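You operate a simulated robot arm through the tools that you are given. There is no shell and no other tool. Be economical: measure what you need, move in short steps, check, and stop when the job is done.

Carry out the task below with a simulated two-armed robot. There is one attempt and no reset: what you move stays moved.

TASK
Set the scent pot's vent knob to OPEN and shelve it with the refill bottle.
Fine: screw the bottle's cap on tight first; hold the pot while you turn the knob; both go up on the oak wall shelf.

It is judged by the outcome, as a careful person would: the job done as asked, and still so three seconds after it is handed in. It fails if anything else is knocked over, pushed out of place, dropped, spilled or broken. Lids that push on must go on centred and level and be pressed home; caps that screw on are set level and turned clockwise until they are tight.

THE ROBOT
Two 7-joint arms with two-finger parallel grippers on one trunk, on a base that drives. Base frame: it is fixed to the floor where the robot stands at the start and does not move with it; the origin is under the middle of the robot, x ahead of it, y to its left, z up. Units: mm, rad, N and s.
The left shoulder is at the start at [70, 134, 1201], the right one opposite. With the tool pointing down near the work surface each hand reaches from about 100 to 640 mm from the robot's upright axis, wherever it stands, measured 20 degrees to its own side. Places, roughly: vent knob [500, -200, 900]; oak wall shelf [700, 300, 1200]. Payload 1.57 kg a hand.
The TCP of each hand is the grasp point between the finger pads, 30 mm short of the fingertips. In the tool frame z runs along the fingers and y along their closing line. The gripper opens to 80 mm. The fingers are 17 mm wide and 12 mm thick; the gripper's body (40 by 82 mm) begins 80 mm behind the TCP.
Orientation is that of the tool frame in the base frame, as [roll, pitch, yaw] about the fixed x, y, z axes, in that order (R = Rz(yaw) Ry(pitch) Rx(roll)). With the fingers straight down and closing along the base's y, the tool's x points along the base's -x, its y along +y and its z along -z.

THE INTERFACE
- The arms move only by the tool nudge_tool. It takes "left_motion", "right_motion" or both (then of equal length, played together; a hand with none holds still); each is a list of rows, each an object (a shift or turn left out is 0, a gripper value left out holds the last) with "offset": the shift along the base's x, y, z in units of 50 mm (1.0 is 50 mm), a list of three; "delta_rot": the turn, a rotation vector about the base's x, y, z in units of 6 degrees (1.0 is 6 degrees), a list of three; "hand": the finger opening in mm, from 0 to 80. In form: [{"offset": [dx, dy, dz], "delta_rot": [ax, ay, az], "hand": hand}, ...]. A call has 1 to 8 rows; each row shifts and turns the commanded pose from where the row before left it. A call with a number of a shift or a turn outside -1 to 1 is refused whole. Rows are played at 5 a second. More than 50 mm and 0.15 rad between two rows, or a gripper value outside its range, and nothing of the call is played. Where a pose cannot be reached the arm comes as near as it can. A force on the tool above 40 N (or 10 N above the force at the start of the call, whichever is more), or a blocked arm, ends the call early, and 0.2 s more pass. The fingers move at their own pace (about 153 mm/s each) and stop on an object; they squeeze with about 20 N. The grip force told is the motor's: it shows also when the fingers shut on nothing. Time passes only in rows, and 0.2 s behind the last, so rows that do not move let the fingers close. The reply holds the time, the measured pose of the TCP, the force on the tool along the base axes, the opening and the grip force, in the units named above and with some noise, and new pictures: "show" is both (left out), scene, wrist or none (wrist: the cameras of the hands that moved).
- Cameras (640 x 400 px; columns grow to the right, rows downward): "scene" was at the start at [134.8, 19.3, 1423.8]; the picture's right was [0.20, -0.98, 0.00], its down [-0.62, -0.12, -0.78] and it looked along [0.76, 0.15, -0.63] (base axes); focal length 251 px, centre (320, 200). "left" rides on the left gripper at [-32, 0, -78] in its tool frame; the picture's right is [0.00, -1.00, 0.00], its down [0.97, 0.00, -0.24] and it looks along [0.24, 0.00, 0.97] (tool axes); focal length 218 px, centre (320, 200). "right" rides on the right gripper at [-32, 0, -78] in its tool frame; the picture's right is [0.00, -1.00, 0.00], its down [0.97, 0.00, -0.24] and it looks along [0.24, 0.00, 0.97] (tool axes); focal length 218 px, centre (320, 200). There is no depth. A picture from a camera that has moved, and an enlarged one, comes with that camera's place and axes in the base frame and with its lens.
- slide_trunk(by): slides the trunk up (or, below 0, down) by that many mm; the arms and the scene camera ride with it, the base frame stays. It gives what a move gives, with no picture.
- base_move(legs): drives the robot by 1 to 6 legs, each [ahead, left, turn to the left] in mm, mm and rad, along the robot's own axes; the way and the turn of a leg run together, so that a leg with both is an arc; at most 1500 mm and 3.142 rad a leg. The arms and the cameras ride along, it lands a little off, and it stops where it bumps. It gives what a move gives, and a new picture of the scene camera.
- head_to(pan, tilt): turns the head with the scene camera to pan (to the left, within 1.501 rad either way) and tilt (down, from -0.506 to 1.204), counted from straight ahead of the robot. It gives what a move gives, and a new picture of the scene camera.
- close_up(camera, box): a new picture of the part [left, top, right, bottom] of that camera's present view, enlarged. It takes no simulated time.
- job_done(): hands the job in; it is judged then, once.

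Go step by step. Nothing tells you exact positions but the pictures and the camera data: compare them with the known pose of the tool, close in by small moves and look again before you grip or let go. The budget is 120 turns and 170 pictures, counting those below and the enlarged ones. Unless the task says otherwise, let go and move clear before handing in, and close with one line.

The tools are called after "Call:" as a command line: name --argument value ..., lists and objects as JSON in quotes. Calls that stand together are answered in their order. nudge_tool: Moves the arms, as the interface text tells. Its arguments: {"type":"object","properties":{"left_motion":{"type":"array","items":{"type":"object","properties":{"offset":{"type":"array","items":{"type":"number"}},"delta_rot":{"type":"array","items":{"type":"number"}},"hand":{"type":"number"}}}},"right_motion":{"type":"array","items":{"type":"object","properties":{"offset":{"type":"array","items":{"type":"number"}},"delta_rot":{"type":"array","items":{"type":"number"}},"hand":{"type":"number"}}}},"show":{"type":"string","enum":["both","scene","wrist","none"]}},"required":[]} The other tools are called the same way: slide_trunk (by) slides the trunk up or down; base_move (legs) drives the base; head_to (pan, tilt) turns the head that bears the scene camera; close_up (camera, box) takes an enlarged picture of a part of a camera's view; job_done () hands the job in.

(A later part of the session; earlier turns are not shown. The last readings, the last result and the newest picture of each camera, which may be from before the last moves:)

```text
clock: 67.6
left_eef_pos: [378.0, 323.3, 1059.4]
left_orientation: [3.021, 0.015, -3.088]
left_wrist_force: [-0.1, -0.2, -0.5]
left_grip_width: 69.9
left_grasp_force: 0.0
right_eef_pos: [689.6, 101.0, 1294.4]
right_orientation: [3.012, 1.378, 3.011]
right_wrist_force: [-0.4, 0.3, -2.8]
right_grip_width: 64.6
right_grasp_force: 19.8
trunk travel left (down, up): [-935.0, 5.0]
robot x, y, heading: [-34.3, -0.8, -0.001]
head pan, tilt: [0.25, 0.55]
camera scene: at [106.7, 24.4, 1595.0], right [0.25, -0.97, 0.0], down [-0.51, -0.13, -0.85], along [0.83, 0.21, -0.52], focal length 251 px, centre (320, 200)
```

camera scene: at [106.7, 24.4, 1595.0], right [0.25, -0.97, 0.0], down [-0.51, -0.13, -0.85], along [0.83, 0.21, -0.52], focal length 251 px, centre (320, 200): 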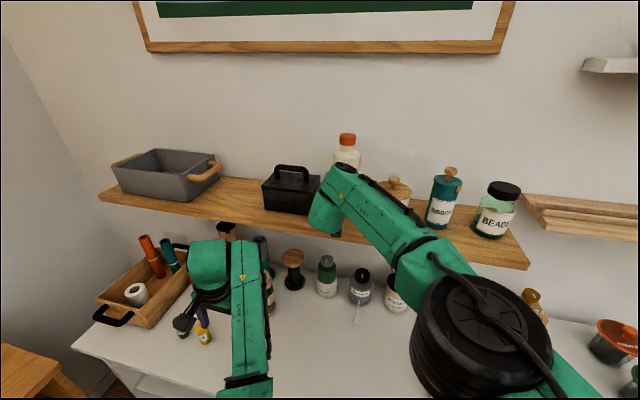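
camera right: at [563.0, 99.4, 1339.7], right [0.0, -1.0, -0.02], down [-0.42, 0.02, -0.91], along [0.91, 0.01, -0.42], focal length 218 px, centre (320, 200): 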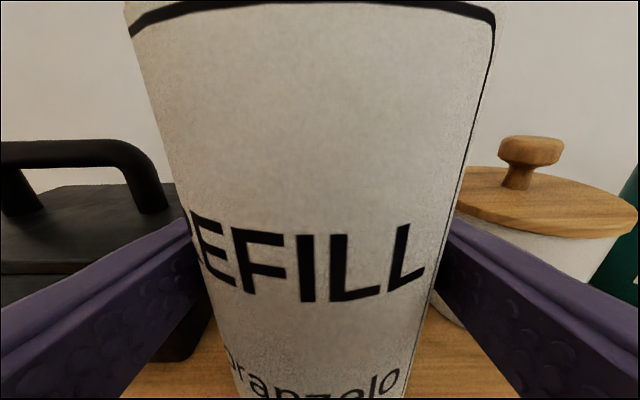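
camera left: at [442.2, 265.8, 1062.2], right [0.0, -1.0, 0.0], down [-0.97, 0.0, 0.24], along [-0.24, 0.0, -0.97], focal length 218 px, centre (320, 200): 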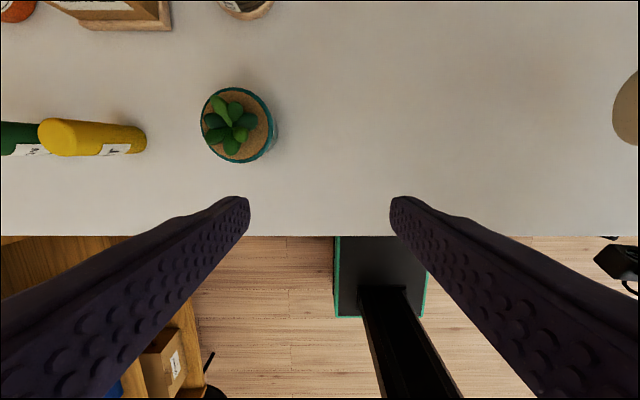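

It settled at [690, 101, 1294]. I'll lower the bottle slowly, watching the force.

Call:
nudge_tool --right_motion '[{"offset": [0, 0, -0.2]}, {"offset": [0, 0, -0.2]}, {"offset": [0, 0, -0.1]}, {}]' --show "wrist"

Call:
nudge_tool --right_motion '[{"offset": [0, 0, -0.06]}, {"offset": [0, 0, -0.04]}, {}]' --show "none"

```text
clock: 68.6
left_eef_pos: [379.1, 323.2, 1058.9]
left_orientation: [3.019, 0.015, -3.088]
left_wrist_force: [-0.5, 0.2, 0.2]
left_grip_width: 70.2
left_grasp_force: 0.1
right_eef_pos: [690.4, 101.3, 1268.9]
right_orientation: [3.008, 1.378, 3.01]
right_wrist_force: [-0.3, -0.3, -2.8]
right_grip_width: 64.7
right_grasp_force: 20.1
trunk travel left (down, up): [-935.0, 5.0]
robot x, y, heading: [-34.0, -0.9, 0.001]
head pan, tilt: [0.25, 0.55]
camera right: at [618.4, 99.1, 1315.3], right [0.0, -1.0, -0.03], down [-0.42, 0.02, -0.91], along [0.91, 0.01, -0.42], focal length 218 px, centre (320, 200)
```

right: 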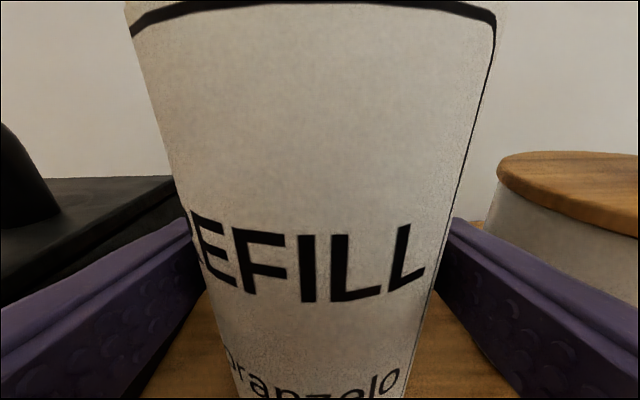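

```text
clock: 69.4
left_eef_pos: [377.0, 323.5, 1059.4]
left_orientation: [3.019, 0.017, -3.09]
left_wrist_force: [0.0, 0.1, -0.2]
left_grip_width: 69.8
left_grasp_force: 0.0
right_eef_pos: [688.0, 102.0, 1266.4]
right_orientation: [3.015, 1.381, 3.017]
right_wrist_force: [3.4, 0.5, 7.4]
right_grip_width: 64.4
right_grasp_force: 20.4
trunk travel left (down, up): [-935.0, 5.0]
robot x, y, heading: [-31.0, 1.4, -0.005]
head pan, tilt: [0.25, 0.55]
```

It touched down (force rose from -2.8 to +7.4 N). I'll open the fingers in small steps.

Call:
nudge_tool --right_motion '[{"hand": 67}, {"hand": 69}, {"hand": 72}, {"hand": 78}, {"hand": 78}]' --show "wrist"

```text
clock: 70.6
left_eef_pos: [377.6, 322.1, 1058.9]
left_orientation: [3.021, 0.016, -3.087]
left_wrist_force: [-0.5, 0.5, -0.5]
left_grip_width: 70.4
left_grasp_force: 0.1
right_eef_pos: [689.0, 100.9, 1264.8]
right_orientation: [3.01, 1.377, 3.011]
right_wrist_force: [-0.4, 0.0, 0.6]
right_grip_width: 78.1
right_grasp_force: 0.1
trunk travel left (down, up): [-935.0, 5.0]
robot x, y, heading: [-31.3, 1.9, -0.002]
head pan, tilt: [0.25, 0.55]
camera right: at [617.5, 98.5, 1310.9], right [0.0, -1.0, -0.03], down [-0.42, 0.02, -0.91], along [0.91, 0.01, -0.42], focal length 218 px, centre (320, 200)
```

right: 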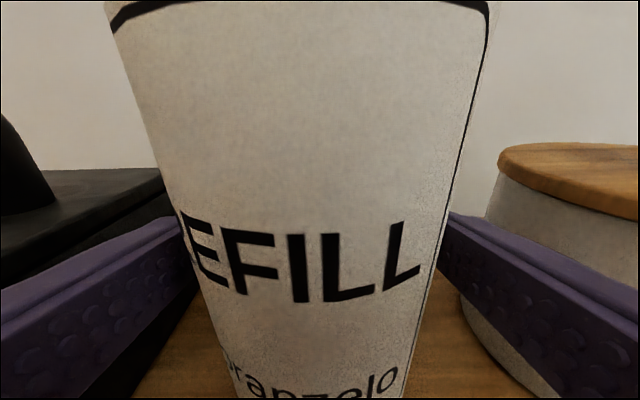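

The bottle stands free with clearance both sides. I'll back straight out.

Call:
nudge_tool --right_motion '[{"hand": 80, "offset": [-0.15, 0.02, 0]}, {"offset": [-0.4, 0, 0]}, {"offset": [-0.6, 0, 0]}, {"offset": [-0.8, 0, 0]}, {"offset": [-0.8, 0, 0]}, {}]' --show "both"

```text
clock: 72.0
left_eef_pos: [378.0, 322.4, 1059.2]
left_orientation: [3.021, 0.016, -3.088]
left_wrist_force: [0.7, 0.2, 0.3]
left_grip_width: 70.0
left_grasp_force: 0.1
right_eef_pos: [553.6, 100.0, 1262.0]
right_orientation: [3.013, 1.377, 3.011]
right_wrist_force: [0.4, 0.4, 0.8]
right_grip_width: 80.1
right_grasp_force: 0.1
trunk travel left (down, up): [-935.0, 5.0]
robot x, y, heading: [-33.1, -0.8, -0.001]
head pan, tilt: [0.25, 0.55]
camera scene: at [106.3, 24.3, 1595.0], right [0.25, -0.97, 0.0], down [-0.51, -0.13, -0.85], along [0.83, 0.21, -0.52], focal length 251 px, centre (320, 200)
camera right: at [482.2, 98.1, 1307.9], right [0.0, -1.0, -0.02], down [-0.42, 0.02, -0.91], along [0.91, 0.01, -0.42], focal length 218 px, centre (320, 200)
```

scene: 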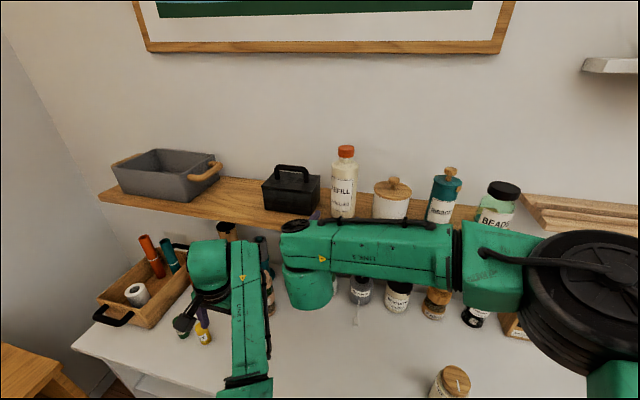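
right: 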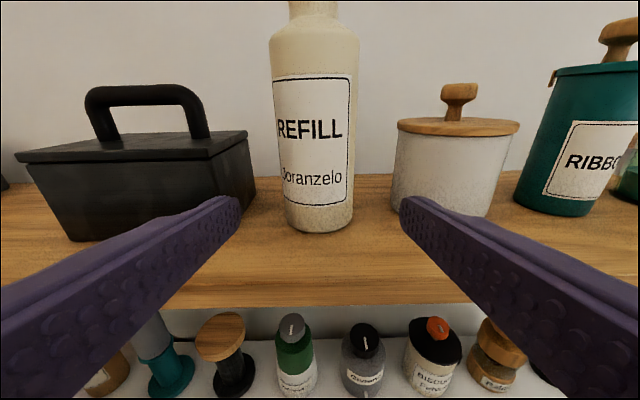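

The bottle stands upright on the shelf. Now for the pot: I'll retract the right hand, back up, shift right about 230 mm so the pot is ahead of me, and lower the trunk.

Call:
nudge_tool --right_motion '[{"offset": [-0.9, -0.1, 0]}, {"offset": [-0.9, -0.1, 0]}, {"offset": [-0.6, -0.1, 0]}, {}]' --show "none"

Call:
base_move --legs '[[-60, 0, 0], [0, -230, 0]]'

Call:
slide_trunk --by -160

Call:
head_to --pan 0.0 --tilt 0.75

```text
clock: 73.0
left_eef_pos: [379.3, 323.5, 1059.2]
left_orientation: [3.019, 0.018, -3.087]
left_wrist_force: [0.0, 0.1, 0.4]
left_grip_width: 70.1
left_grasp_force: 0.0
right_eef_pos: [434.6, 87.4, 1264.2]
right_orientation: [3.012, 1.377, 3.011]
right_wrist_force: [0.6, 0.3, -0.4]
right_grip_width: 79.7
right_grasp_force: 0.1
trunk travel left (down, up): [-935.0, 5.0]
robot x, y, heading: [-32.5, 2.0, 0.001]
head pan, tilt: [0.25, 0.55]
```

```text
clock: 75.3
left_eef_pos: [320.7, 94.2, 1059.2]
left_orientation: [3.023, 0.015, -3.089]
left_wrist_force: [0.8, 0.0, 0.4]
left_grip_width: 70.1
left_grasp_force: 0.1
right_eef_pos: [377.0, -140.8, 1263.4]
right_orientation: [3.028, 1.378, 3.024]
right_wrist_force: [0.5, -0.2, -0.4]
right_grip_width: 79.8
right_grasp_force: 0.2
trunk travel left (down, up): [-935.0, 5.0]
robot x, y, heading: [-93.2, -229.7, -0.006]
head pan, tilt: [0.25, 0.55]
camera scene: at [48.4, -202.3, 1594.9], right [0.24, -0.97, 0.0], down [-0.51, -0.13, -0.85], along [0.83, 0.21, -0.52], focal length 251 px, centre (320, 200)
```

scene: 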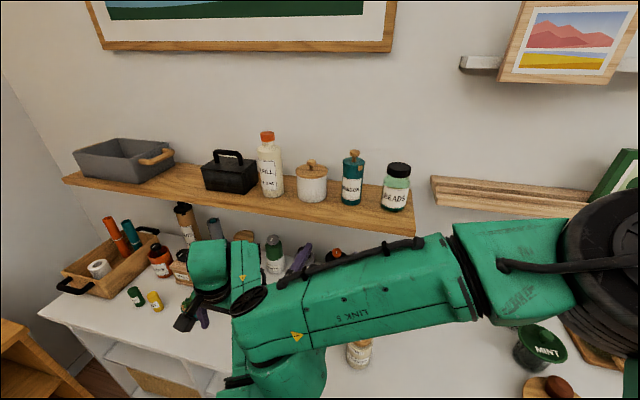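

```text
clock: 77.1
left_eef_pos: [320.7, 91.7, 899.1]
left_orientation: [3.019, 0.017, -3.09]
left_wrist_force: [-0.3, -0.1, 0.6]
left_grip_width: 69.9
left_grasp_force: 0.0
right_eef_pos: [377.1, -143.8, 1105.1]
right_orientation: [3.012, 1.378, 3.007]
right_wrist_force: [-0.2, -0.3, -0.3]
right_grip_width: 79.8
right_grasp_force: 0.0
trunk travel left (down, up): [-775.0, 165.0]
robot x, y, heading: [-93.9, -230.3, -0.001]
head pan, tilt: [0.25, 0.55]
```

```text
clock: 77.9
left_eef_pos: [319.3, 89.9, 900.5]
left_orientation: [3.02, 0.015, -3.089]
left_wrist_force: [1.1, 0.1, -0.8]
left_grip_width: 69.7
left_grasp_force: 0.1
right_eef_pos: [376.4, -144.1, 1105.1]
right_orientation: [3.013, 1.377, 3.008]
right_wrist_force: [0.5, 0.7, 0.1]
right_grip_width: 80.0
right_grasp_force: 0.1
trunk travel left (down, up): [-775.0, 165.0]
robot x, y, heading: [-85.9, -230.9, -0.006]
head pan, tilt: [0.0, 0.75]
camera scene: at [42.7, -228.8, 1417.8], right [0.0, -1.0, 0.0], down [-0.68, 0.0, -0.73], along [0.73, 0.0, -0.68], focal length 251 px, centre (320, 200)
```

scene: 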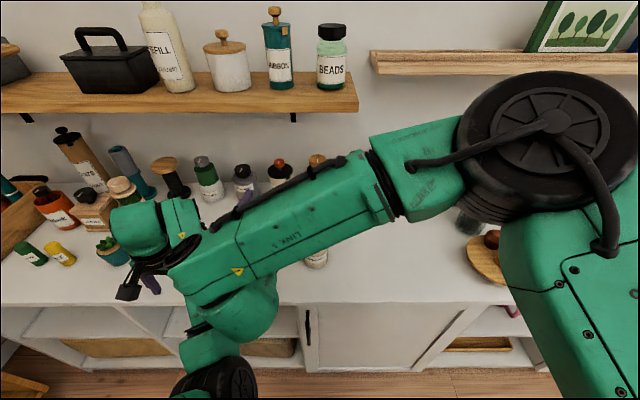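

Call:
nudge_tool --right_motion '[{"offset": [-0.25, -0.29, -0.74]}, {"offset": [-0.25, -0.29, -0.74]}, {"offset": [0, -0.29, -0.74]}, {"offset": [0, -0.29, -0.74]}, {"offset": [0, -0.29, -0.74]}, {"offset": [0, -0.28, -0.74]}, {}]' --show "both"

```text
clock: 79.5
left_eef_pos: [320.3, 91.6, 900.0]
left_orientation: [3.02, 0.015, -3.089]
left_wrist_force: [-0.8, -0.8, -0.4]
left_grip_width: 70.1
left_grasp_force: 0.1
right_eef_pos: [350.7, -229.0, 881.9]
right_orientation: [3.011, 1.379, 3.012]
right_wrist_force: [0.6, 0.0, 0.2]
right_grip_width: 79.9
right_grasp_force: 0.1
trunk travel left (down, up): [-775.0, 165.0]
robot x, y, heading: [-86.0, -230.7, -0.001]
head pan, tilt: [0.0, 0.75]
camera scene: at [42.3, -228.5, 1417.8], right [0.0, -1.0, 0.0], down [-0.68, 0.0, -0.73], along [0.73, 0.0, -0.68], focal length 251 px, centre (320, 200)
camera right: at [279.8, -231.5, 927.8], right [-0.01, -1.0, -0.02], down [-0.42, 0.02, -0.91], along [0.91, 0.01, -0.42], focal length 218 px, centre (320, 200)
```

scene: 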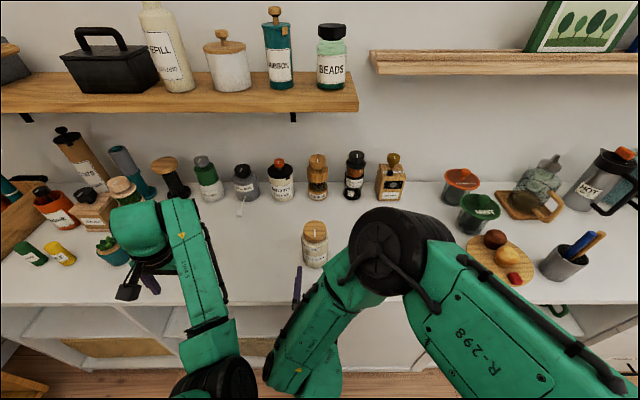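
right: 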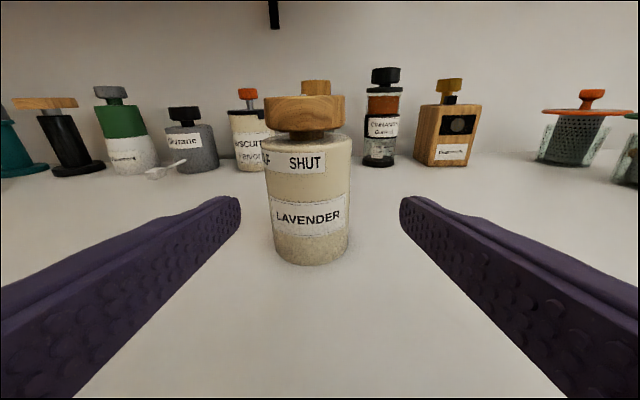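

The pot is at about [461, -220], its body about 71 mm wide, so it fits the grip. SHUT faces me and the pointer is on it. I'll line up the right hand low on the body.

Call:
nudge_tool --right_motion '[{"offset": [0.1, 0.09, -0.35]}, {"offset": [0.2, 0.09, -0.35]}, {}]' --show "wrist"

```text
clock: 80.3
left_eef_pos: [320.0, 91.6, 898.7]
left_orientation: [3.02, 0.016, -3.088]
left_wrist_force: [0.6, -1.0, 0.3]
left_grip_width: 70.0
left_grasp_force: 0.0
right_eef_pos: [365.0, -220.0, 847.9]
right_orientation: [3.013, 1.38, 3.007]
right_wrist_force: [0.5, 0.2, -0.3]
right_grip_width: 80.0
right_grasp_force: 0.1
trunk travel left (down, up): [-775.0, 165.0]
robot x, y, heading: [-93.3, -230.0, -0.005]
head pan, tilt: [0.0, 0.75]
camera right: at [295.0, -222.1, 893.7], right [-0.01, -1.0, -0.02], down [-0.42, 0.02, -0.91], along [0.91, 0.01, -0.42], focal length 218 px, centre (320, 200)
```

right: 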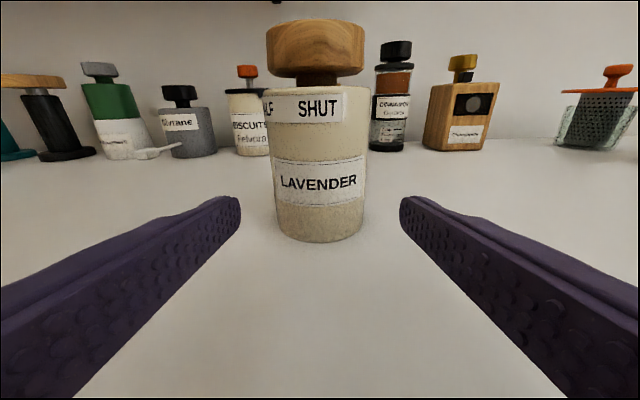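

Call:
nudge_tool --right_motion '[{"offset": [0.4, 0.025, 0]}, {"offset": [0.4, 0, 0]}, {"offset": [0.4, 0, 0]}, {"offset": [0.4, 0, 0]}, {"offset": [0.32, 0, 0]}, {}]' --show "wrist"

```text
clock: 81.7
left_eef_pos: [319.8, 90.7, 899.6]
left_orientation: [3.021, 0.018, -3.089]
left_wrist_force: [0.2, 0.3, -0.4]
left_grip_width: 69.9
left_grasp_force: 0.1
right_eef_pos: [458.0, -218.7, 849.5]
right_orientation: [3.014, 1.375, 3.014]
right_wrist_force: [-5.6, -0.5, -2.0]
right_grip_width: 79.8
right_grasp_force: 0.1
trunk travel left (down, up): [-775.0, 165.0]
robot x, y, heading: [-89.8, -230.1, 0.0]
head pan, tilt: [0.0, 0.75]
camera right: at [388.4, -221.3, 895.1], right [-0.01, -1.0, -0.02], down [-0.42, 0.03, -0.91], along [0.91, 0.0, -0.42], focal length 218 px, centre (320, 200)
```

right: 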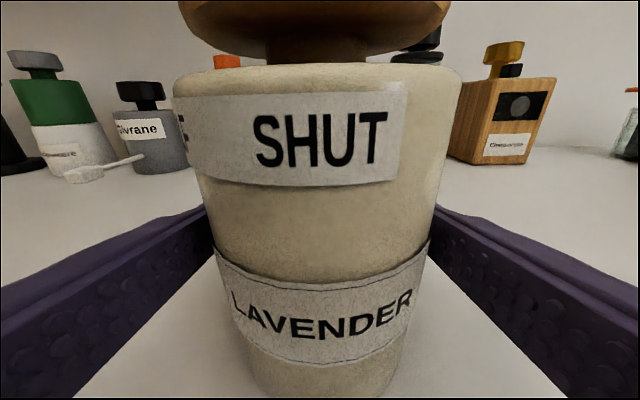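

There's slight contact (5.6 N), so I'll stop here and close on the pot.

Call:
nudge_tool --right_motion '[{"hand": 76}, {"hand": 70}, {"hand": 64}, {"hand": 60}, {"hand": 60}]' --show "both"

```text
clock: 82.9
left_eef_pos: [319.5, 90.3, 898.8]
left_orientation: [3.019, 0.017, -3.09]
left_wrist_force: [0.3, -0.1, 0.0]
left_grip_width: 70.4
left_grasp_force: 0.0
right_eef_pos: [459.7, -219.3, 849.0]
right_orientation: [3.013, 1.376, 3.01]
right_wrist_force: [-9.0, -0.9, -3.9]
right_grip_width: 71.8
right_grasp_force: 20.3
trunk travel left (down, up): [-775.0, 165.0]
robot x, y, heading: [-92.2, -232.2, -0.003]
head pan, tilt: [0.0, 0.75]
camera scene: at [41.6, -229.1, 1417.8], right [0.0, -1.0, 0.0], down [-0.68, 0.0, -0.73], along [0.73, 0.0, -0.68], focal length 251 px, centre (320, 200)
camera right: at [388.4, -221.3, 895.2], right [-0.01, -1.0, -0.02], down [-0.42, 0.03, -0.91], along [0.91, 0.0, -0.42], focal length 218 px, centre (320, 200)
```

scene: 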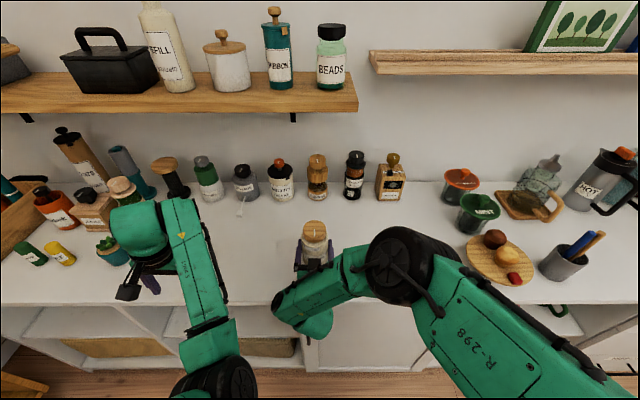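
right: 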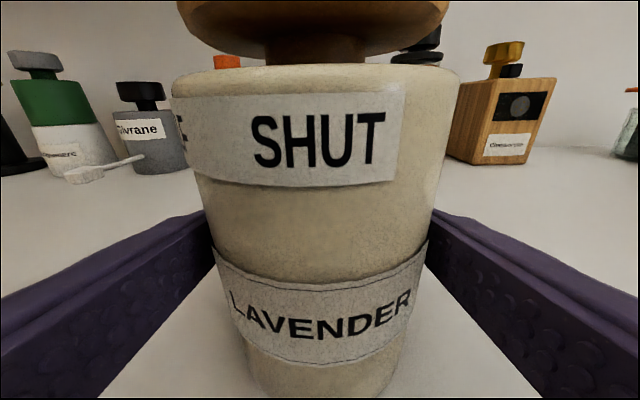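

The pot is gripped (71.8 mm). Now I'll bring the left hand up and over, straighten it, and look at the band and the pointer.

Call:
nudge_tool --left_motion '[{"offset": [0.2, 0, 0.8], "delta_rot": [-0.6, 0, -0.25]}, {"offset": [0.4, -0.3, 0.8], "delta_rot": [-0.55, 0, -0.25]}, {"offset": [0.5, -0.7, 0.4]}, {"offset": [0.5, -0.8, 0.2]}, {"offset": [0.5, -0.8, 0]}, {"offset": [0.3, -0.9, 0]}, {"offset": [0.1, -0.8, 0]}, {}]' --show "both"

```text
clock: 84.7
left_eef_pos: [468.4, -100.9, 994.6]
left_orientation: [3.138, 0.015, -3.139]
left_wrist_force: [-0.3, 0.3, 0.3]
left_grip_width: 70.1
left_grasp_force: 0.0
left hand out of reach, approached as far as the arm can: row 2, 3, 4
right_eef_pos: [459.4, -219.3, 849.9]
right_orientation: [3.015, 1.376, 3.012]
right_wrist_force: [-11.4, 0.4, -1.6]
right_grip_width: 71.7
right_grasp_force: 19.8
trunk travel left (down, up): [-775.0, 165.0]
robot x, y, heading: [-91.5, -233.4, -0.006]
head pan, tilt: [0.0, 0.75]
camera scene: at [40.9, -228.6, 1417.9], right [0.0, -1.0, 0.0], down [-0.68, 0.0, -0.73], along [0.73, 0.0, -0.68], focal length 251 px, centre (320, 200)
camera left: at [498.5, -100.9, 1074.0], right [0.0, -1.0, 0.0], down [-0.97, 0.0, 0.23], along [-0.23, 0.0, -0.97], focal length 218 px, centre (320, 200)
```

scene: 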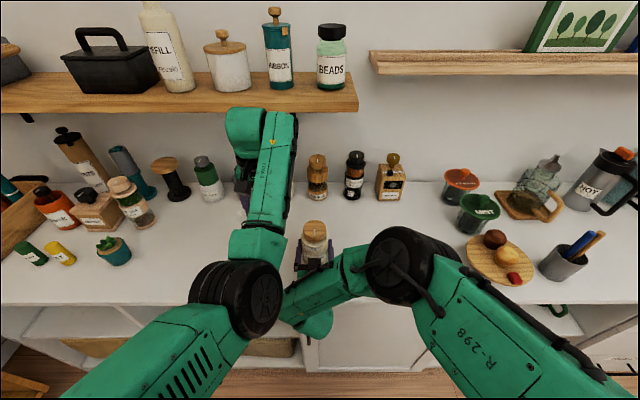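
left: 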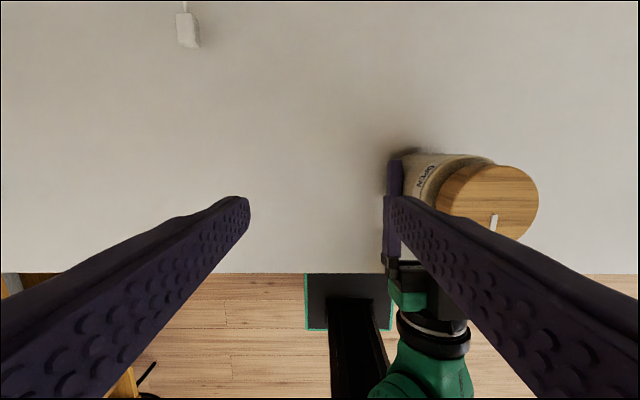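

Call:
close_up --camera "left" --box '[380, 130, 560, 260]'

Call:
close_up --camera "scene" --box '[280, 205, 350, 285]'

```text
3.08 times, centred on (470, 195) of left
camera zoom: at [498.5, -100.9, 1074.0], right [0.0, -1.0, 0.0], down [-0.97, 0.0, 0.23], along [-0.23, 0.0, -0.97], focal length 672 px, centre (-142, 215)
```

zoom: 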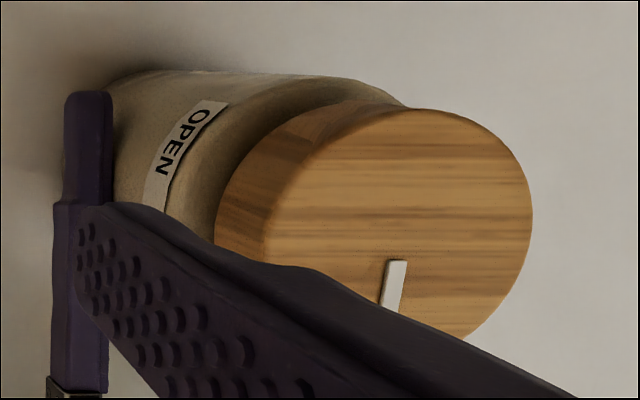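

```text
5.00 times, centred on (315, 245) of scene
camera zoom: at [40.9, -228.6, 1417.9], right [0.0, -1.0, 0.0], down [-0.68, 0.0, -0.73], along [0.73, 0.0, -0.68], focal length 1256 px, centre (345, -25)
```

zoom: 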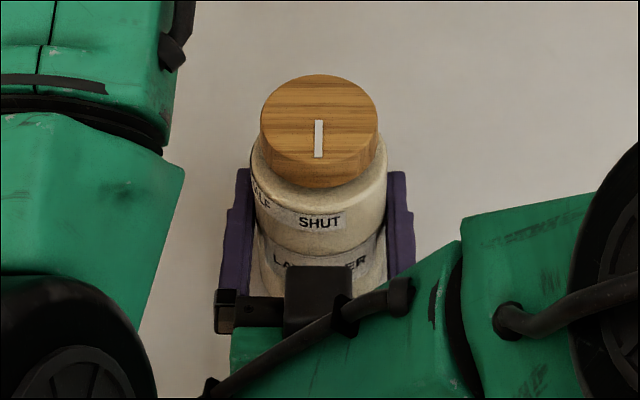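

The pointer sits on SHUT, and OPEN is about 120° round, clockwise seen from above. The lid is 60 mm across with its top at z 927. I'll bring the left hand over it, pre-turned 60° counter-clockwise.

Call:
nudge_tool --left_motion '[{"offset": [-0.03, -0.6, 0.1], "delta_rot": [0, 0, 1], "hand": 80}, {"offset": [-0.03, -0.6, 0], "delta_rot": [0, 0, 1]}, {"offset": [-0.03, -0.6, 0], "delta_rot": [0, 0, 1]}, {"offset": [-0.03, -0.58, 0], "delta_rot": [0, 0, 1]}, {"delta_rot": [0, 0, 1]}, {"delta_rot": [0, 0, 1]}, {"delta_rot": [0, 0, 1]}, {"delta_rot": [0, 0, 1]}]' --show "none"

Call:
nudge_tool --left_motion '[{"delta_rot": [0, 0, 1]}, {"delta_rot": [0, 0, 1]}, {}]' --show "both"

```text
clock: 86.5
left_eef_pos: [460.5, -220.5, 1002.3]
left_orientation: [3.141, 0.013, -2.3]
left_wrist_force: [-0.7, 0.3, -1.2]
left_grip_width: 79.7
left_grasp_force: 0.1
right_eef_pos: [458.3, -219.8, 848.8]
right_orientation: [3.012, 1.377, 3.008]
right_wrist_force: [-12.4, 0.1, -1.5]
right_grip_width: 71.5
right_grasp_force: 19.8
trunk travel left (down, up): [-775.0, 165.0]
robot x, y, heading: [-93.1, -230.4, -0.005]
head pan, tilt: [0.0, 0.75]
```

```text
clock: 87.3
left_eef_pos: [461.0, -221.5, 1003.3]
left_orientation: [-3.141, 0.014, -2.091]
left_wrist_force: [-0.7, -0.3, 0.3]
left_grip_width: 79.8
left_grasp_force: 0.1
right_eef_pos: [459.2, -217.9, 849.0]
right_orientation: [3.015, 1.377, 3.01]
right_wrist_force: [-12.8, 0.2, -1.5]
right_grip_width: 71.8
right_grasp_force: 20.0
trunk travel left (down, up): [-775.0, 165.0]
robot x, y, heading: [-91.7, -233.1, -0.001]
head pan, tilt: [0.0, 0.75]
camera scene: at [40.8, -228.8, 1417.9], right [0.0, -1.0, 0.0], down [-0.68, 0.0, -0.73], along [0.73, 0.0, -0.68], focal length 251 px, centre (320, 200)
camera left: at [475.6, -194.7, 1081.4], right [0.87, -0.5, 0.0], down [-0.48, -0.84, 0.23], along [-0.11, -0.2, -0.97], focal length 218 px, centre (320, 200)
```

scene: 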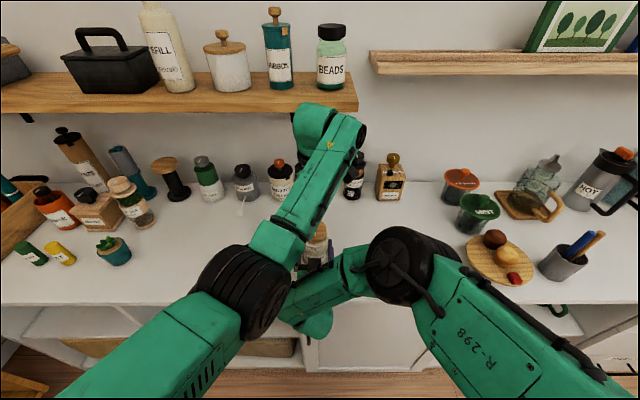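
left: 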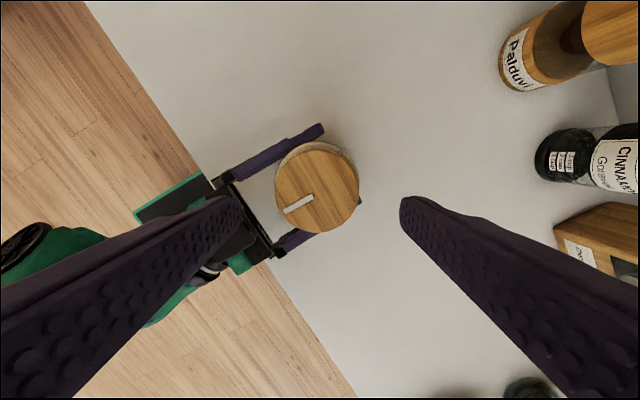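

The lid centre is at [460.6, -218]. I'll shift 3 mm in y, go down around the lid and close.

Call:
nudge_tool --left_motion '[{"offset": [0, 0.07, -0.4]}, {"offset": [0, 0, -0.5]}, {"offset": [0, 0, -0.42]}, {}]' --show "wrist"

```text
clock: 88.3
left_eef_pos: [462.2, -218.3, 938.5]
left_orientation: [-3.14, 0.016, -2.091]
left_wrist_force: [0.2, -0.6, 1.3]
left_grip_width: 80.0
left_grasp_force: 0.0
right_eef_pos: [458.0, -219.1, 850.4]
right_orientation: [3.012, 1.378, 3.01]
right_wrist_force: [-12.2, 0.1, -1.8]
right_grip_width: 71.2
right_grasp_force: 20.3
trunk travel left (down, up): [-775.0, 165.0]
robot x, y, heading: [-88.0, -227.9, -0.004]
head pan, tilt: [0.0, 0.75]
camera left: at [475.8, -190.1, 1017.8], right [0.87, -0.5, 0.0], down [-0.48, -0.85, 0.23], along [-0.11, -0.2, -0.97], focal length 218 px, centre (320, 200)
```

left: 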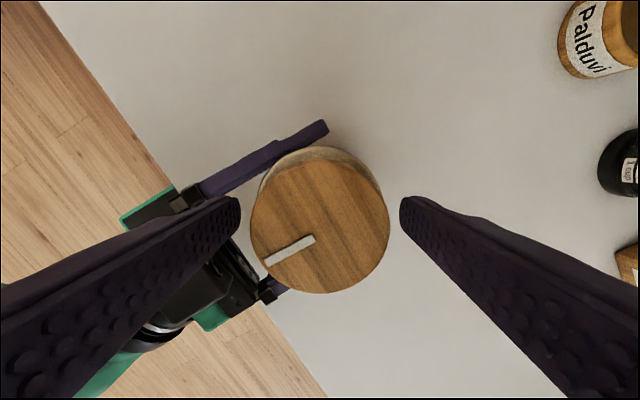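

Call:
nudge_tool --left_motion '[{"hand": 68}, {"hand": 58}, {"hand": 50}, {"hand": 50}]' --show "none"

Call:
nudge_tool --left_motion '[{"delta_rot": [0, 0, -1]}, {"delta_rot": [0, 0, -1]}, {"delta_rot": [0, 0, -1]}, {"delta_rot": [0, 0, -1]}, {"delta_rot": [0, 0, -1]}, {"delta_rot": [0, 0, -1]}, {"delta_rot": [0, 0, -1]}, {"delta_rot": [0, 0, -1]}]' --show "wrist"

```text
clock: 89.3
left_eef_pos: [460.9, -217.9, 938.2]
left_orientation: [3.138, 0.012, -2.092]
left_wrist_force: [1.9, 0.2, 0.8]
left_grip_width: 59.1
left_grasp_force: 19.7
right_eef_pos: [459.5, -218.8, 850.7]
right_orientation: [3.015, 1.378, 3.011]
right_wrist_force: [-13.9, 0.2, 0.5]
right_grip_width: 71.6
right_grasp_force: 19.7
trunk travel left (down, up): [-775.0, 165.0]
robot x, y, heading: [-94.2, -230.1, -0.003]
head pan, tilt: [0.0, 0.75]
```

```text
clock: 91.1
left_eef_pos: [460.6, -219.5, 938.4]
left_orientation: [-3.142, 0.019, -2.933]
left_wrist_force: [5.6, -7.3, 11.2]
left_grip_width: 59.0
left_grasp_force: 19.6
right_eef_pos: [458.7, -219.7, 849.7]
right_orientation: [3.011, 1.377, 3.007]
right_wrist_force: [-10.2, 6.8, -3.8]
right_grip_width: 71.4
right_grasp_force: 20.4
trunk travel left (down, up): [-775.0, 165.0]
robot x, y, heading: [-89.2, -229.7, -0.006]
head pan, tilt: [0.0, 0.75]
camera left: at [490.7, -212.7, 1017.6], right [0.21, -0.98, 0.0], down [-0.95, -0.2, 0.22], along [-0.22, -0.05, -0.98], focal length 218 px, centre (320, 200)
```

left: 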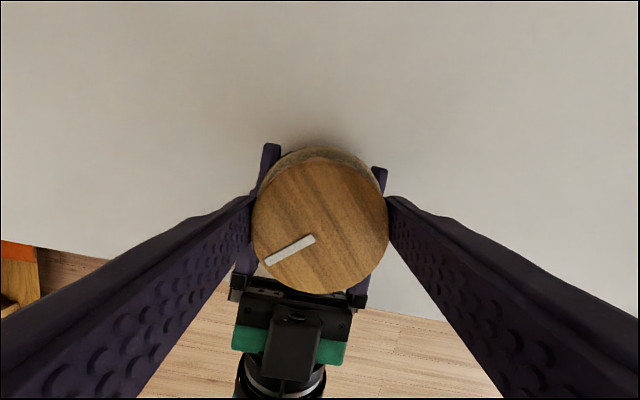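

The knob follows the hand. I'll continue.

Call:
nudge_tool --left_motion '[{"delta_rot": [0, 0, -1]}, {"delta_rot": [0, 0, -1]}, {"delta_rot": [0, 0, -1]}, {"delta_rot": [0, 0, -1]}, {"delta_rot": [0, 0, -1]}, {"delta_rot": [0, 0, -1]}, {"delta_rot": [0, 0, -1]}, {"delta_rot": [0, 0, -1]}]' --show "none"

Call:
nudge_tool --left_motion '[{"delta_rot": [0, 0, -1]}, {"delta_rot": [0, 0, -1]}, {"delta_rot": [0, 0, -1]}, {}]' --show "wrist"

Call:
close_up --camera "right" --box '[0, 0, 640, 400]'

```text
clock: 92.9
left_eef_pos: [459.9, -219.9, 935.4]
left_orientation: [-3.141, 0.013, 2.511]
left_wrist_force: [-2.6, -17.9, 14.3]
left_grip_width: 58.8
left_grasp_force: 19.5
right_eef_pos: [458.6, -218.7, 850.6]
right_orientation: [3.008, 1.377, 3.006]
right_wrist_force: [-2.3, 15.4, -6.3]
right_grip_width: 71.6
right_grasp_force: 19.9
trunk travel left (down, up): [-775.0, 165.0]
robot x, y, heading: [-90.7, -231.7, -0.006]
head pan, tilt: [0.0, 0.75]
```

```text
clock: 93.9
left_eef_pos: [460.0, -219.7, 935.9]
left_orientation: [3.141, 0.013, 2.197]
left_wrist_force: [-9.3, -17.4, 3.0]
left_grip_width: 59.1
left_grasp_force: 20.1
right_eef_pos: [459.0, -218.8, 851.1]
right_orientation: [3.01, 1.379, 3.006]
right_wrist_force: [-0.4, 17.4, -0.3]
right_grip_width: 72.1
right_grasp_force: 19.9
trunk travel left (down, up): [-775.0, 165.0]
robot x, y, heading: [-91.1, -228.9, -0.003]
head pan, tilt: [0.0, 0.75]
camera left: at [478.0, -244.5, 1015.9], right [-0.81, -0.59, 0.0], down [-0.57, 0.79, 0.23], along [-0.13, 0.18, -0.97], focal length 218 px, centre (320, 200)
```

left: 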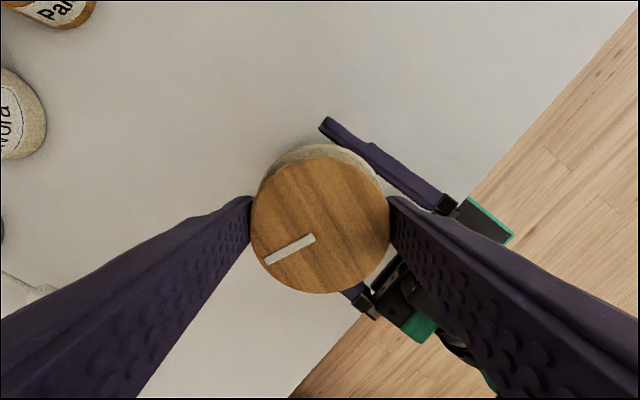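

```text
1.00 times, centred on (320, 200) of right
camera zoom: at [388.1, -220.9, 896.4], right [-0.01, -1.0, -0.03], down [-0.42, 0.03, -0.91], along [0.91, 0.01, -0.42], focal length 218 px, centre (320, 200)
```

zoom: 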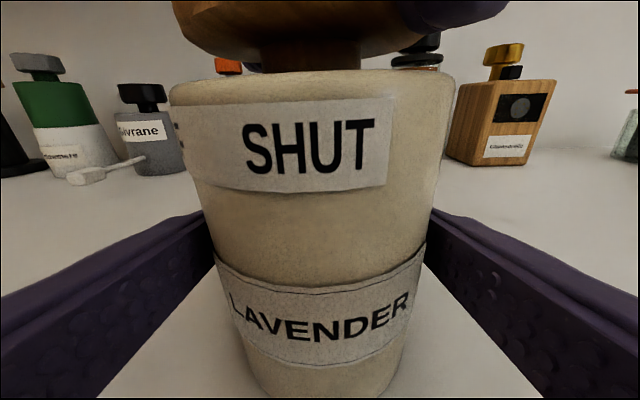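

The knob is at about 116° and the pot hasn't turned more than a degree or two. I'll add about 8°, then release and check the pointer against OPEN.

Call:
nudge_tool --left_motion '[{"delta_rot": [0, 0, -0.7]}, {"delta_rot": [0, 0, -0.6]}, {}, {"hand": 68}, {"hand": 80}, {"offset": [0, 0, 0.4]}, {"offset": [0, 0, 0.8]}, {}]' --show "wrist"

```text
clock: 95.7
left_eef_pos: [460.7, -217.5, 998.0]
left_orientation: [3.138, 0.012, 2.064]
left_wrist_force: [0.6, -0.1, 0.8]
left_grip_width: 79.9
left_grasp_force: 0.1
right_eef_pos: [458.8, -219.7, 850.0]
right_orientation: [3.012, 1.38, 3.008]
right_wrist_force: [-9.6, -1.9, 1.8]
right_grip_width: 71.9
right_grasp_force: 19.7
trunk travel left (down, up): [-775.0, 165.0]
robot x, y, heading: [-88.6, -232.3, -0.002]
head pan, tilt: [0.0, 0.75]
camera left: at [475.6, -244.2, 1077.2], right [-0.88, -0.47, 0.0], down [-0.46, 0.86, 0.23], along [-0.11, 0.2, -0.97], focal length 218 px, centre (320, 200)
```

left: 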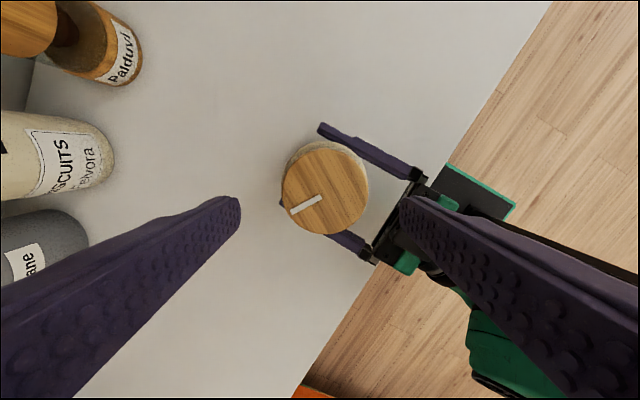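

Call:
nudge_tool --left_motion '[{"offset": [0, 0.35, 0.1], "delta_rot": [0, 0, 1]}, {"offset": [0, 0.35, 0.1], "delta_rot": [0, 0, 1]}, {"offset": [0, 0.35, 0], "delta_rot": [0, 0, 1]}, {"offset": [0, 0.35, 0], "delta_rot": [0, 0, 1]}, {"delta_rot": [0, 0, 1]}, {"delta_rot": [0, 0, 1]}, {"delta_rot": [0, 0, 1]}, {"delta_rot": [0, 0, 1]}]' --show "none"

Call:
nudge_tool --left_motion '[{"delta_rot": [0, 0, 1]}, {"delta_rot": [0, 0, 1]}, {"delta_rot": [0, 0, 1]}, {"delta_rot": [0, 0, 1]}, {"delta_rot": [0, 0, 1]}, {"delta_rot": [0, 0, 1]}, {"delta_rot": [0, 0, 1]}, {"delta_rot": [0, 0, 1]}]' --show "wrist"

```text
clock: 97.5
left_eef_pos: [467.9, -149.9, 1003.8]
left_orientation: [3.138, 0.014, 2.903]
left_wrist_force: [-0.1, 0.3, -0.1]
left_grip_width: 80.3
left_grasp_force: 0.0
left hand out of reach, approached as far as the arm can: row 3, 8
right_eef_pos: [458.5, -219.6, 849.9]
right_orientation: [3.009, 1.379, 3.004]
right_wrist_force: [-8.3, -4.5, 1.6]
right_grip_width: 71.9
right_grasp_force: 20.1
trunk travel left (down, up): [-775.0, 165.0]
robot x, y, heading: [-90.0, -229.7, -0.003]
head pan, tilt: [0.0, 0.75]
```

```text
clock: 99.3
left_eef_pos: [468.7, -151.5, 1002.1]
left_orientation: [3.139, 0.014, -2.542]
left_wrist_force: [0.2, -0.3, -0.3]
left_grip_width: 80.2
left_grasp_force: 0.0
right_eef_pos: [458.0, -220.1, 851.2]
right_orientation: [3.008, 1.377, 3.003]
right_wrist_force: [-9.1, -4.1, 0.3]
right_grip_width: 71.8
right_grasp_force: 20.6
trunk travel left (down, up): [-775.0, 165.0]
robot x, y, heading: [-90.1, -232.5, -0.007]
head pan, tilt: [0.0, 0.75]
camera left: at [493.3, -133.0, 1082.6], right [0.56, -0.83, 0.0], down [-0.8, -0.55, 0.23], along [-0.19, -0.13, -0.97], focal length 218 px, centre (320, 200)
```

left: 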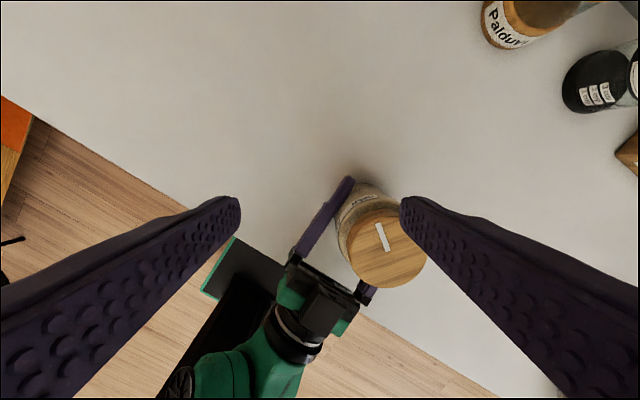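

Call:
close_up --camera "left" --box '[320, 170, 440, 290]'

```text
3.33 times, centred on (380, 230) of left
camera zoom: at [493.3, -133.0, 1082.6], right [0.56, -0.83, 0.0], down [-0.8, -0.55, 0.23], along [-0.19, -0.13, -0.97], focal length 728 px, centre (120, 100)
```

zoom: 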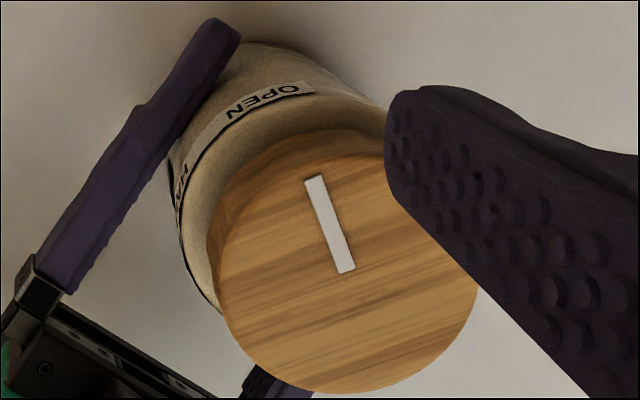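

The pointer is on OPEN (about 124° against 122°). Now I'll tuck the left arm away and lift the pot.

Call:
nudge_tool --left_motion '[{"offset": [-0.2, 0.8, 0], "delta_rot": [0, 0, -1]}, {"offset": [-0.3, 0.8, 0], "delta_rot": [0, 0, -1]}, {"offset": [-0.4, 0.7, -0.2], "delta_rot": [0, 0, -1]}, {"offset": [-0.5, 0.6, -0.3], "delta_rot": [0, 0, -1]}, {"offset": [-0.5, 0.4, -0.4], "delta_rot": [0, 0, -1]}, {"offset": [-0.5, 0.2, -0.3], "delta_rot": [0, 0, -0.7]}, {"offset": [-0.5, 0, 0]}, {}]' --right_motion '[{}, {}, {}, {"offset": [0, 0, 0.1]}, {"offset": [0, 0, 0.2]}, {"offset": [0, 0, 0.3]}, {"offset": [0, 0, 0.4]}, {"offset": [0, 0, 0.4]}]' --show "both"

```text
clock: 101.1
left_eef_pos: [358.1, 63.1, 929.5]
left_orientation: [3.092, 0.036, -3.102]
left_wrist_force: [0.3, 0.1, 0.5]
left_grip_width: 80.3
left_grasp_force: 0.1
left hand out of reach, approached as far as the arm can: row 1, 2, 3, 7
right_eef_pos: [462.5, -220.1, 917.2]
right_orientation: [3.011, 1.378, 3.007]
right_wrist_force: [0.4, -0.4, -3.8]
right_grip_width: 71.4
right_grasp_force: 20.1
trunk travel left (down, up): [-775.0, 165.0]
robot x, y, heading: [-91.1, -231.0, -0.004]
head pan, tilt: [0.0, 0.75]
camera scene: at [43.8, -229.4, 1417.6], right [0.0, -1.0, 0.0], down [-0.68, 0.0, -0.73], along [0.73, 0.0, -0.68], focal length 251 px, centre (320, 200)
camera right: at [391.9, -222.1, 963.0], right [-0.01, -1.0, -0.03], down [-0.42, 0.03, -0.91], along [0.91, 0.01, -0.42], focal length 218 px, centre (320, 200)
camera left: at [387.8, 60.3, 1009.6], right [0.04, -1.0, -0.05], down [-0.98, -0.05, 0.2], along [-0.21, 0.04, -0.98], focal length 218 px, centre (320, 200)
```

scene: 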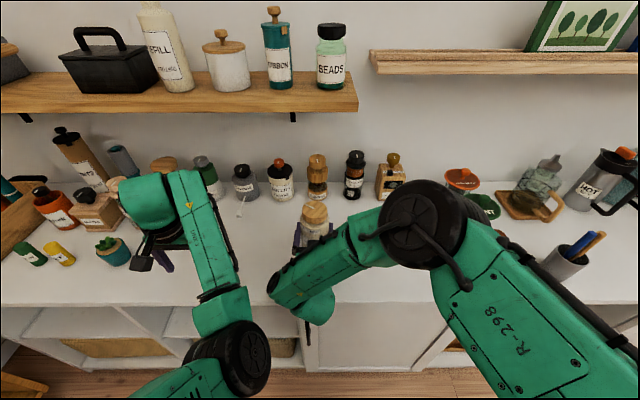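
right: 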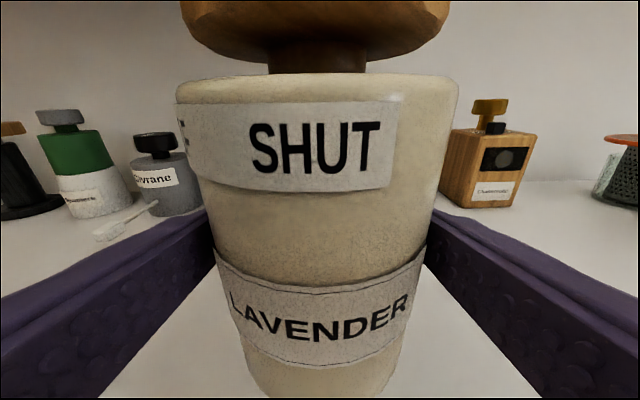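
left: 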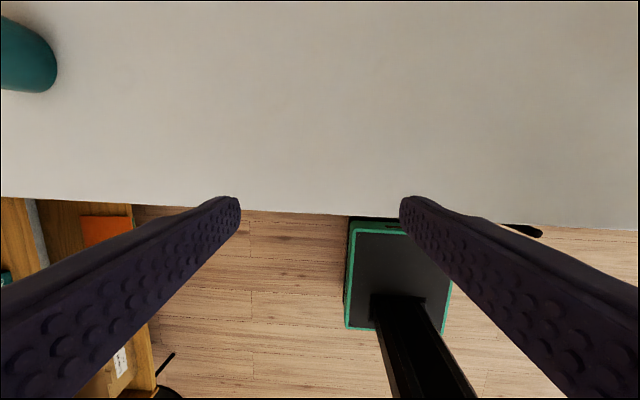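

The pot is held level. I'll raise the trunk and look left to check the driving space before shifting over.

Call:
slide_trunk --by 160

Call:
head_to --pan 0.9 --tilt 0.8

```text
clock: 102.9
left_eef_pos: [356.3, 64.5, 1086.2]
left_orientation: [3.085, 0.025, -3.102]
left_wrist_force: [-0.8, 0.6, 0.3]
left_grip_width: 80.1
left_grasp_force: 0.0
right_eef_pos: [462.9, -219.5, 1077.3]
right_orientation: [3.012, 1.376, 3.011]
right_wrist_force: [-0.8, 0.8, -4.0]
right_grip_width: 71.4
right_grasp_force: 20.0
trunk travel left (down, up): [-935.0, 5.0]
robot x, y, heading: [-94.0, -233.9, -0.002]
head pan, tilt: [0.0, 0.75]
```

```text
clock: 104.1
left_eef_pos: [355.4, 65.5, 1084.3]
left_orientation: [3.082, 0.019, -3.101]
left_wrist_force: [-0.3, -0.8, 0.1]
left_grip_width: 79.9
left_grasp_force: 0.1
right_eef_pos: [462.7, -220.1, 1077.4]
right_orientation: [3.011, 1.378, 3.008]
right_wrist_force: [0.1, 0.2, -5.3]
right_grip_width: 71.4
right_grasp_force: 20.1
trunk travel left (down, up): [-935.0, 5.0]
robot x, y, heading: [-88.3, -227.2, -0.009]
head pan, tilt: [0.901, 0.799]
camera scene: at [11.3, -165.5, 1573.7], right [0.78, -0.62, 0.0], down [-0.45, -0.56, -0.7], along [0.44, 0.54, -0.72], focal length 251 px, centre (320, 200)
```

scene: 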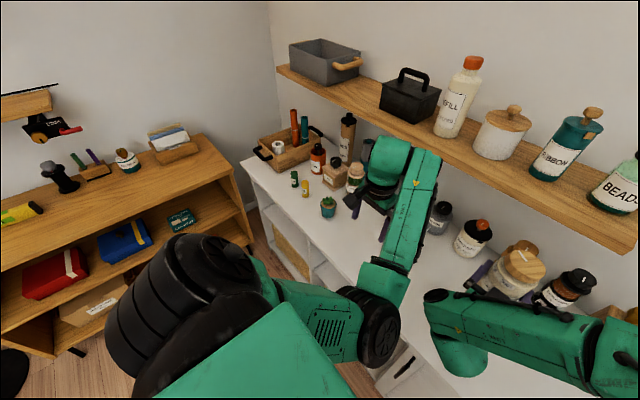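

The sideboard face is near y 770, well clear. I'll drive left 430 mm.

Call:
base_move --legs '[[0, 430, 0]]'

Call:
head_to --pan 0.2 --tilt 0.55

```text
clock: 106.8
left_eef_pos: [356.5, 507.2, 1084.8]
left_orientation: [3.081, 0.02, -3.101]
left_wrist_force: [-0.8, -0.3, 0.1]
left_grip_width: 79.7
left_grasp_force: 0.1
right_eef_pos: [464.4, 222.8, 1075.6]
right_orientation: [3.006, 1.378, 3.001]
right_wrist_force: [0.6, -0.6, -3.9]
right_grip_width: 71.3
right_grasp_force: 20.2
trunk travel left (down, up): [-935.0, 5.0]
robot x, y, heading: [-89.6, 214.0, -0.009]
head pan, tilt: [0.901, 0.799]
camera scene: at [13.2, 276.1, 1573.7], right [0.78, -0.63, 0.0], down [-0.45, -0.56, -0.7], along [0.44, 0.55, -0.72], focal length 251 px, centre (320, 200)
```

scene: 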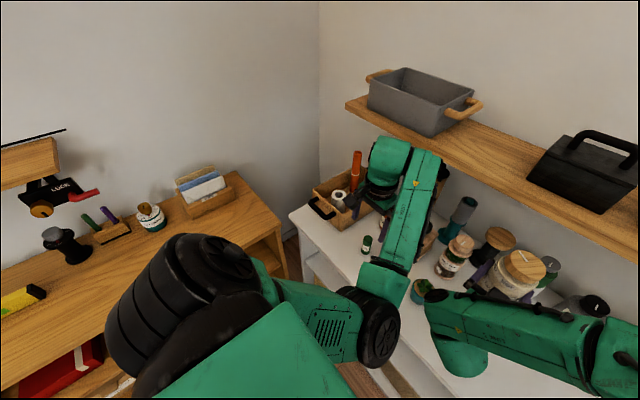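

```text
clock: 107.9
left_eef_pos: [357.0, 511.1, 1084.9]
left_orientation: [3.079, 0.021, -3.101]
left_wrist_force: [-0.7, -0.2, -0.5]
left_grip_width: 79.9
left_grasp_force: 0.1
right_eef_pos: [465.7, 223.3, 1076.8]
right_orientation: [3.012, 1.376, 3.01]
right_wrist_force: [-0.1, 0.5, -3.2]
right_grip_width: 71.2
right_grasp_force: 20.4
trunk travel left (down, up): [-935.0, 5.0]
robot x, y, heading: [-88.9, 209.3, -0.003]
head pan, tilt: [0.201, 0.55]
camera scene: at [50.9, 232.7, 1595.0], right [0.2, -0.98, 0.0], down [-0.51, -0.1, -0.85], along [0.84, 0.17, -0.52], focal length 251 px, centre (320, 200)
```

scene: 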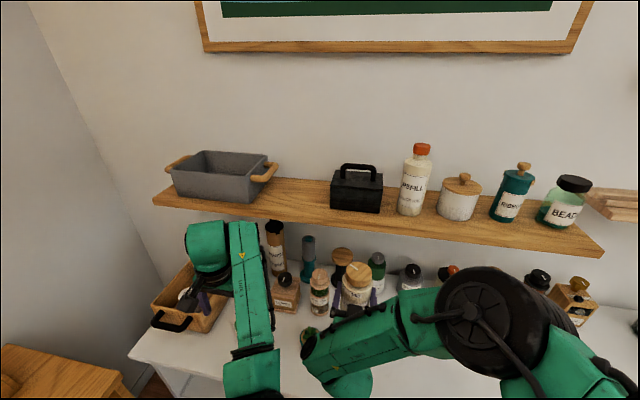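

Call:
close_up --camera "scene" --box '[160, 130, 400, 250]'

```text
2.67 times, centred on (280, 190) of scene
camera zoom: at [50.9, 232.7, 1595.0], right [0.2, -0.98, 0.0], down [-0.51, -0.1, -0.85], along [0.84, 0.17, -0.52], focal length 670 px, centre (427, 227)
```

zoom: 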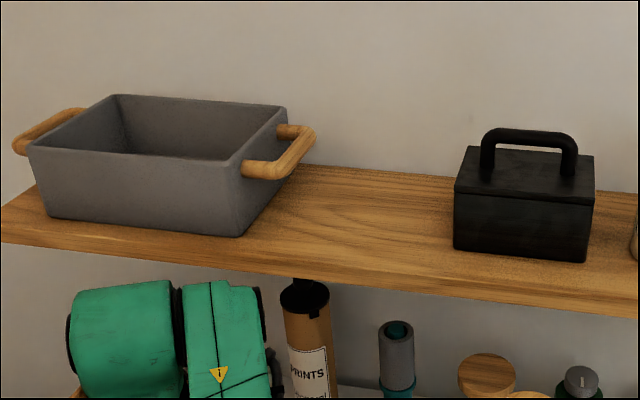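

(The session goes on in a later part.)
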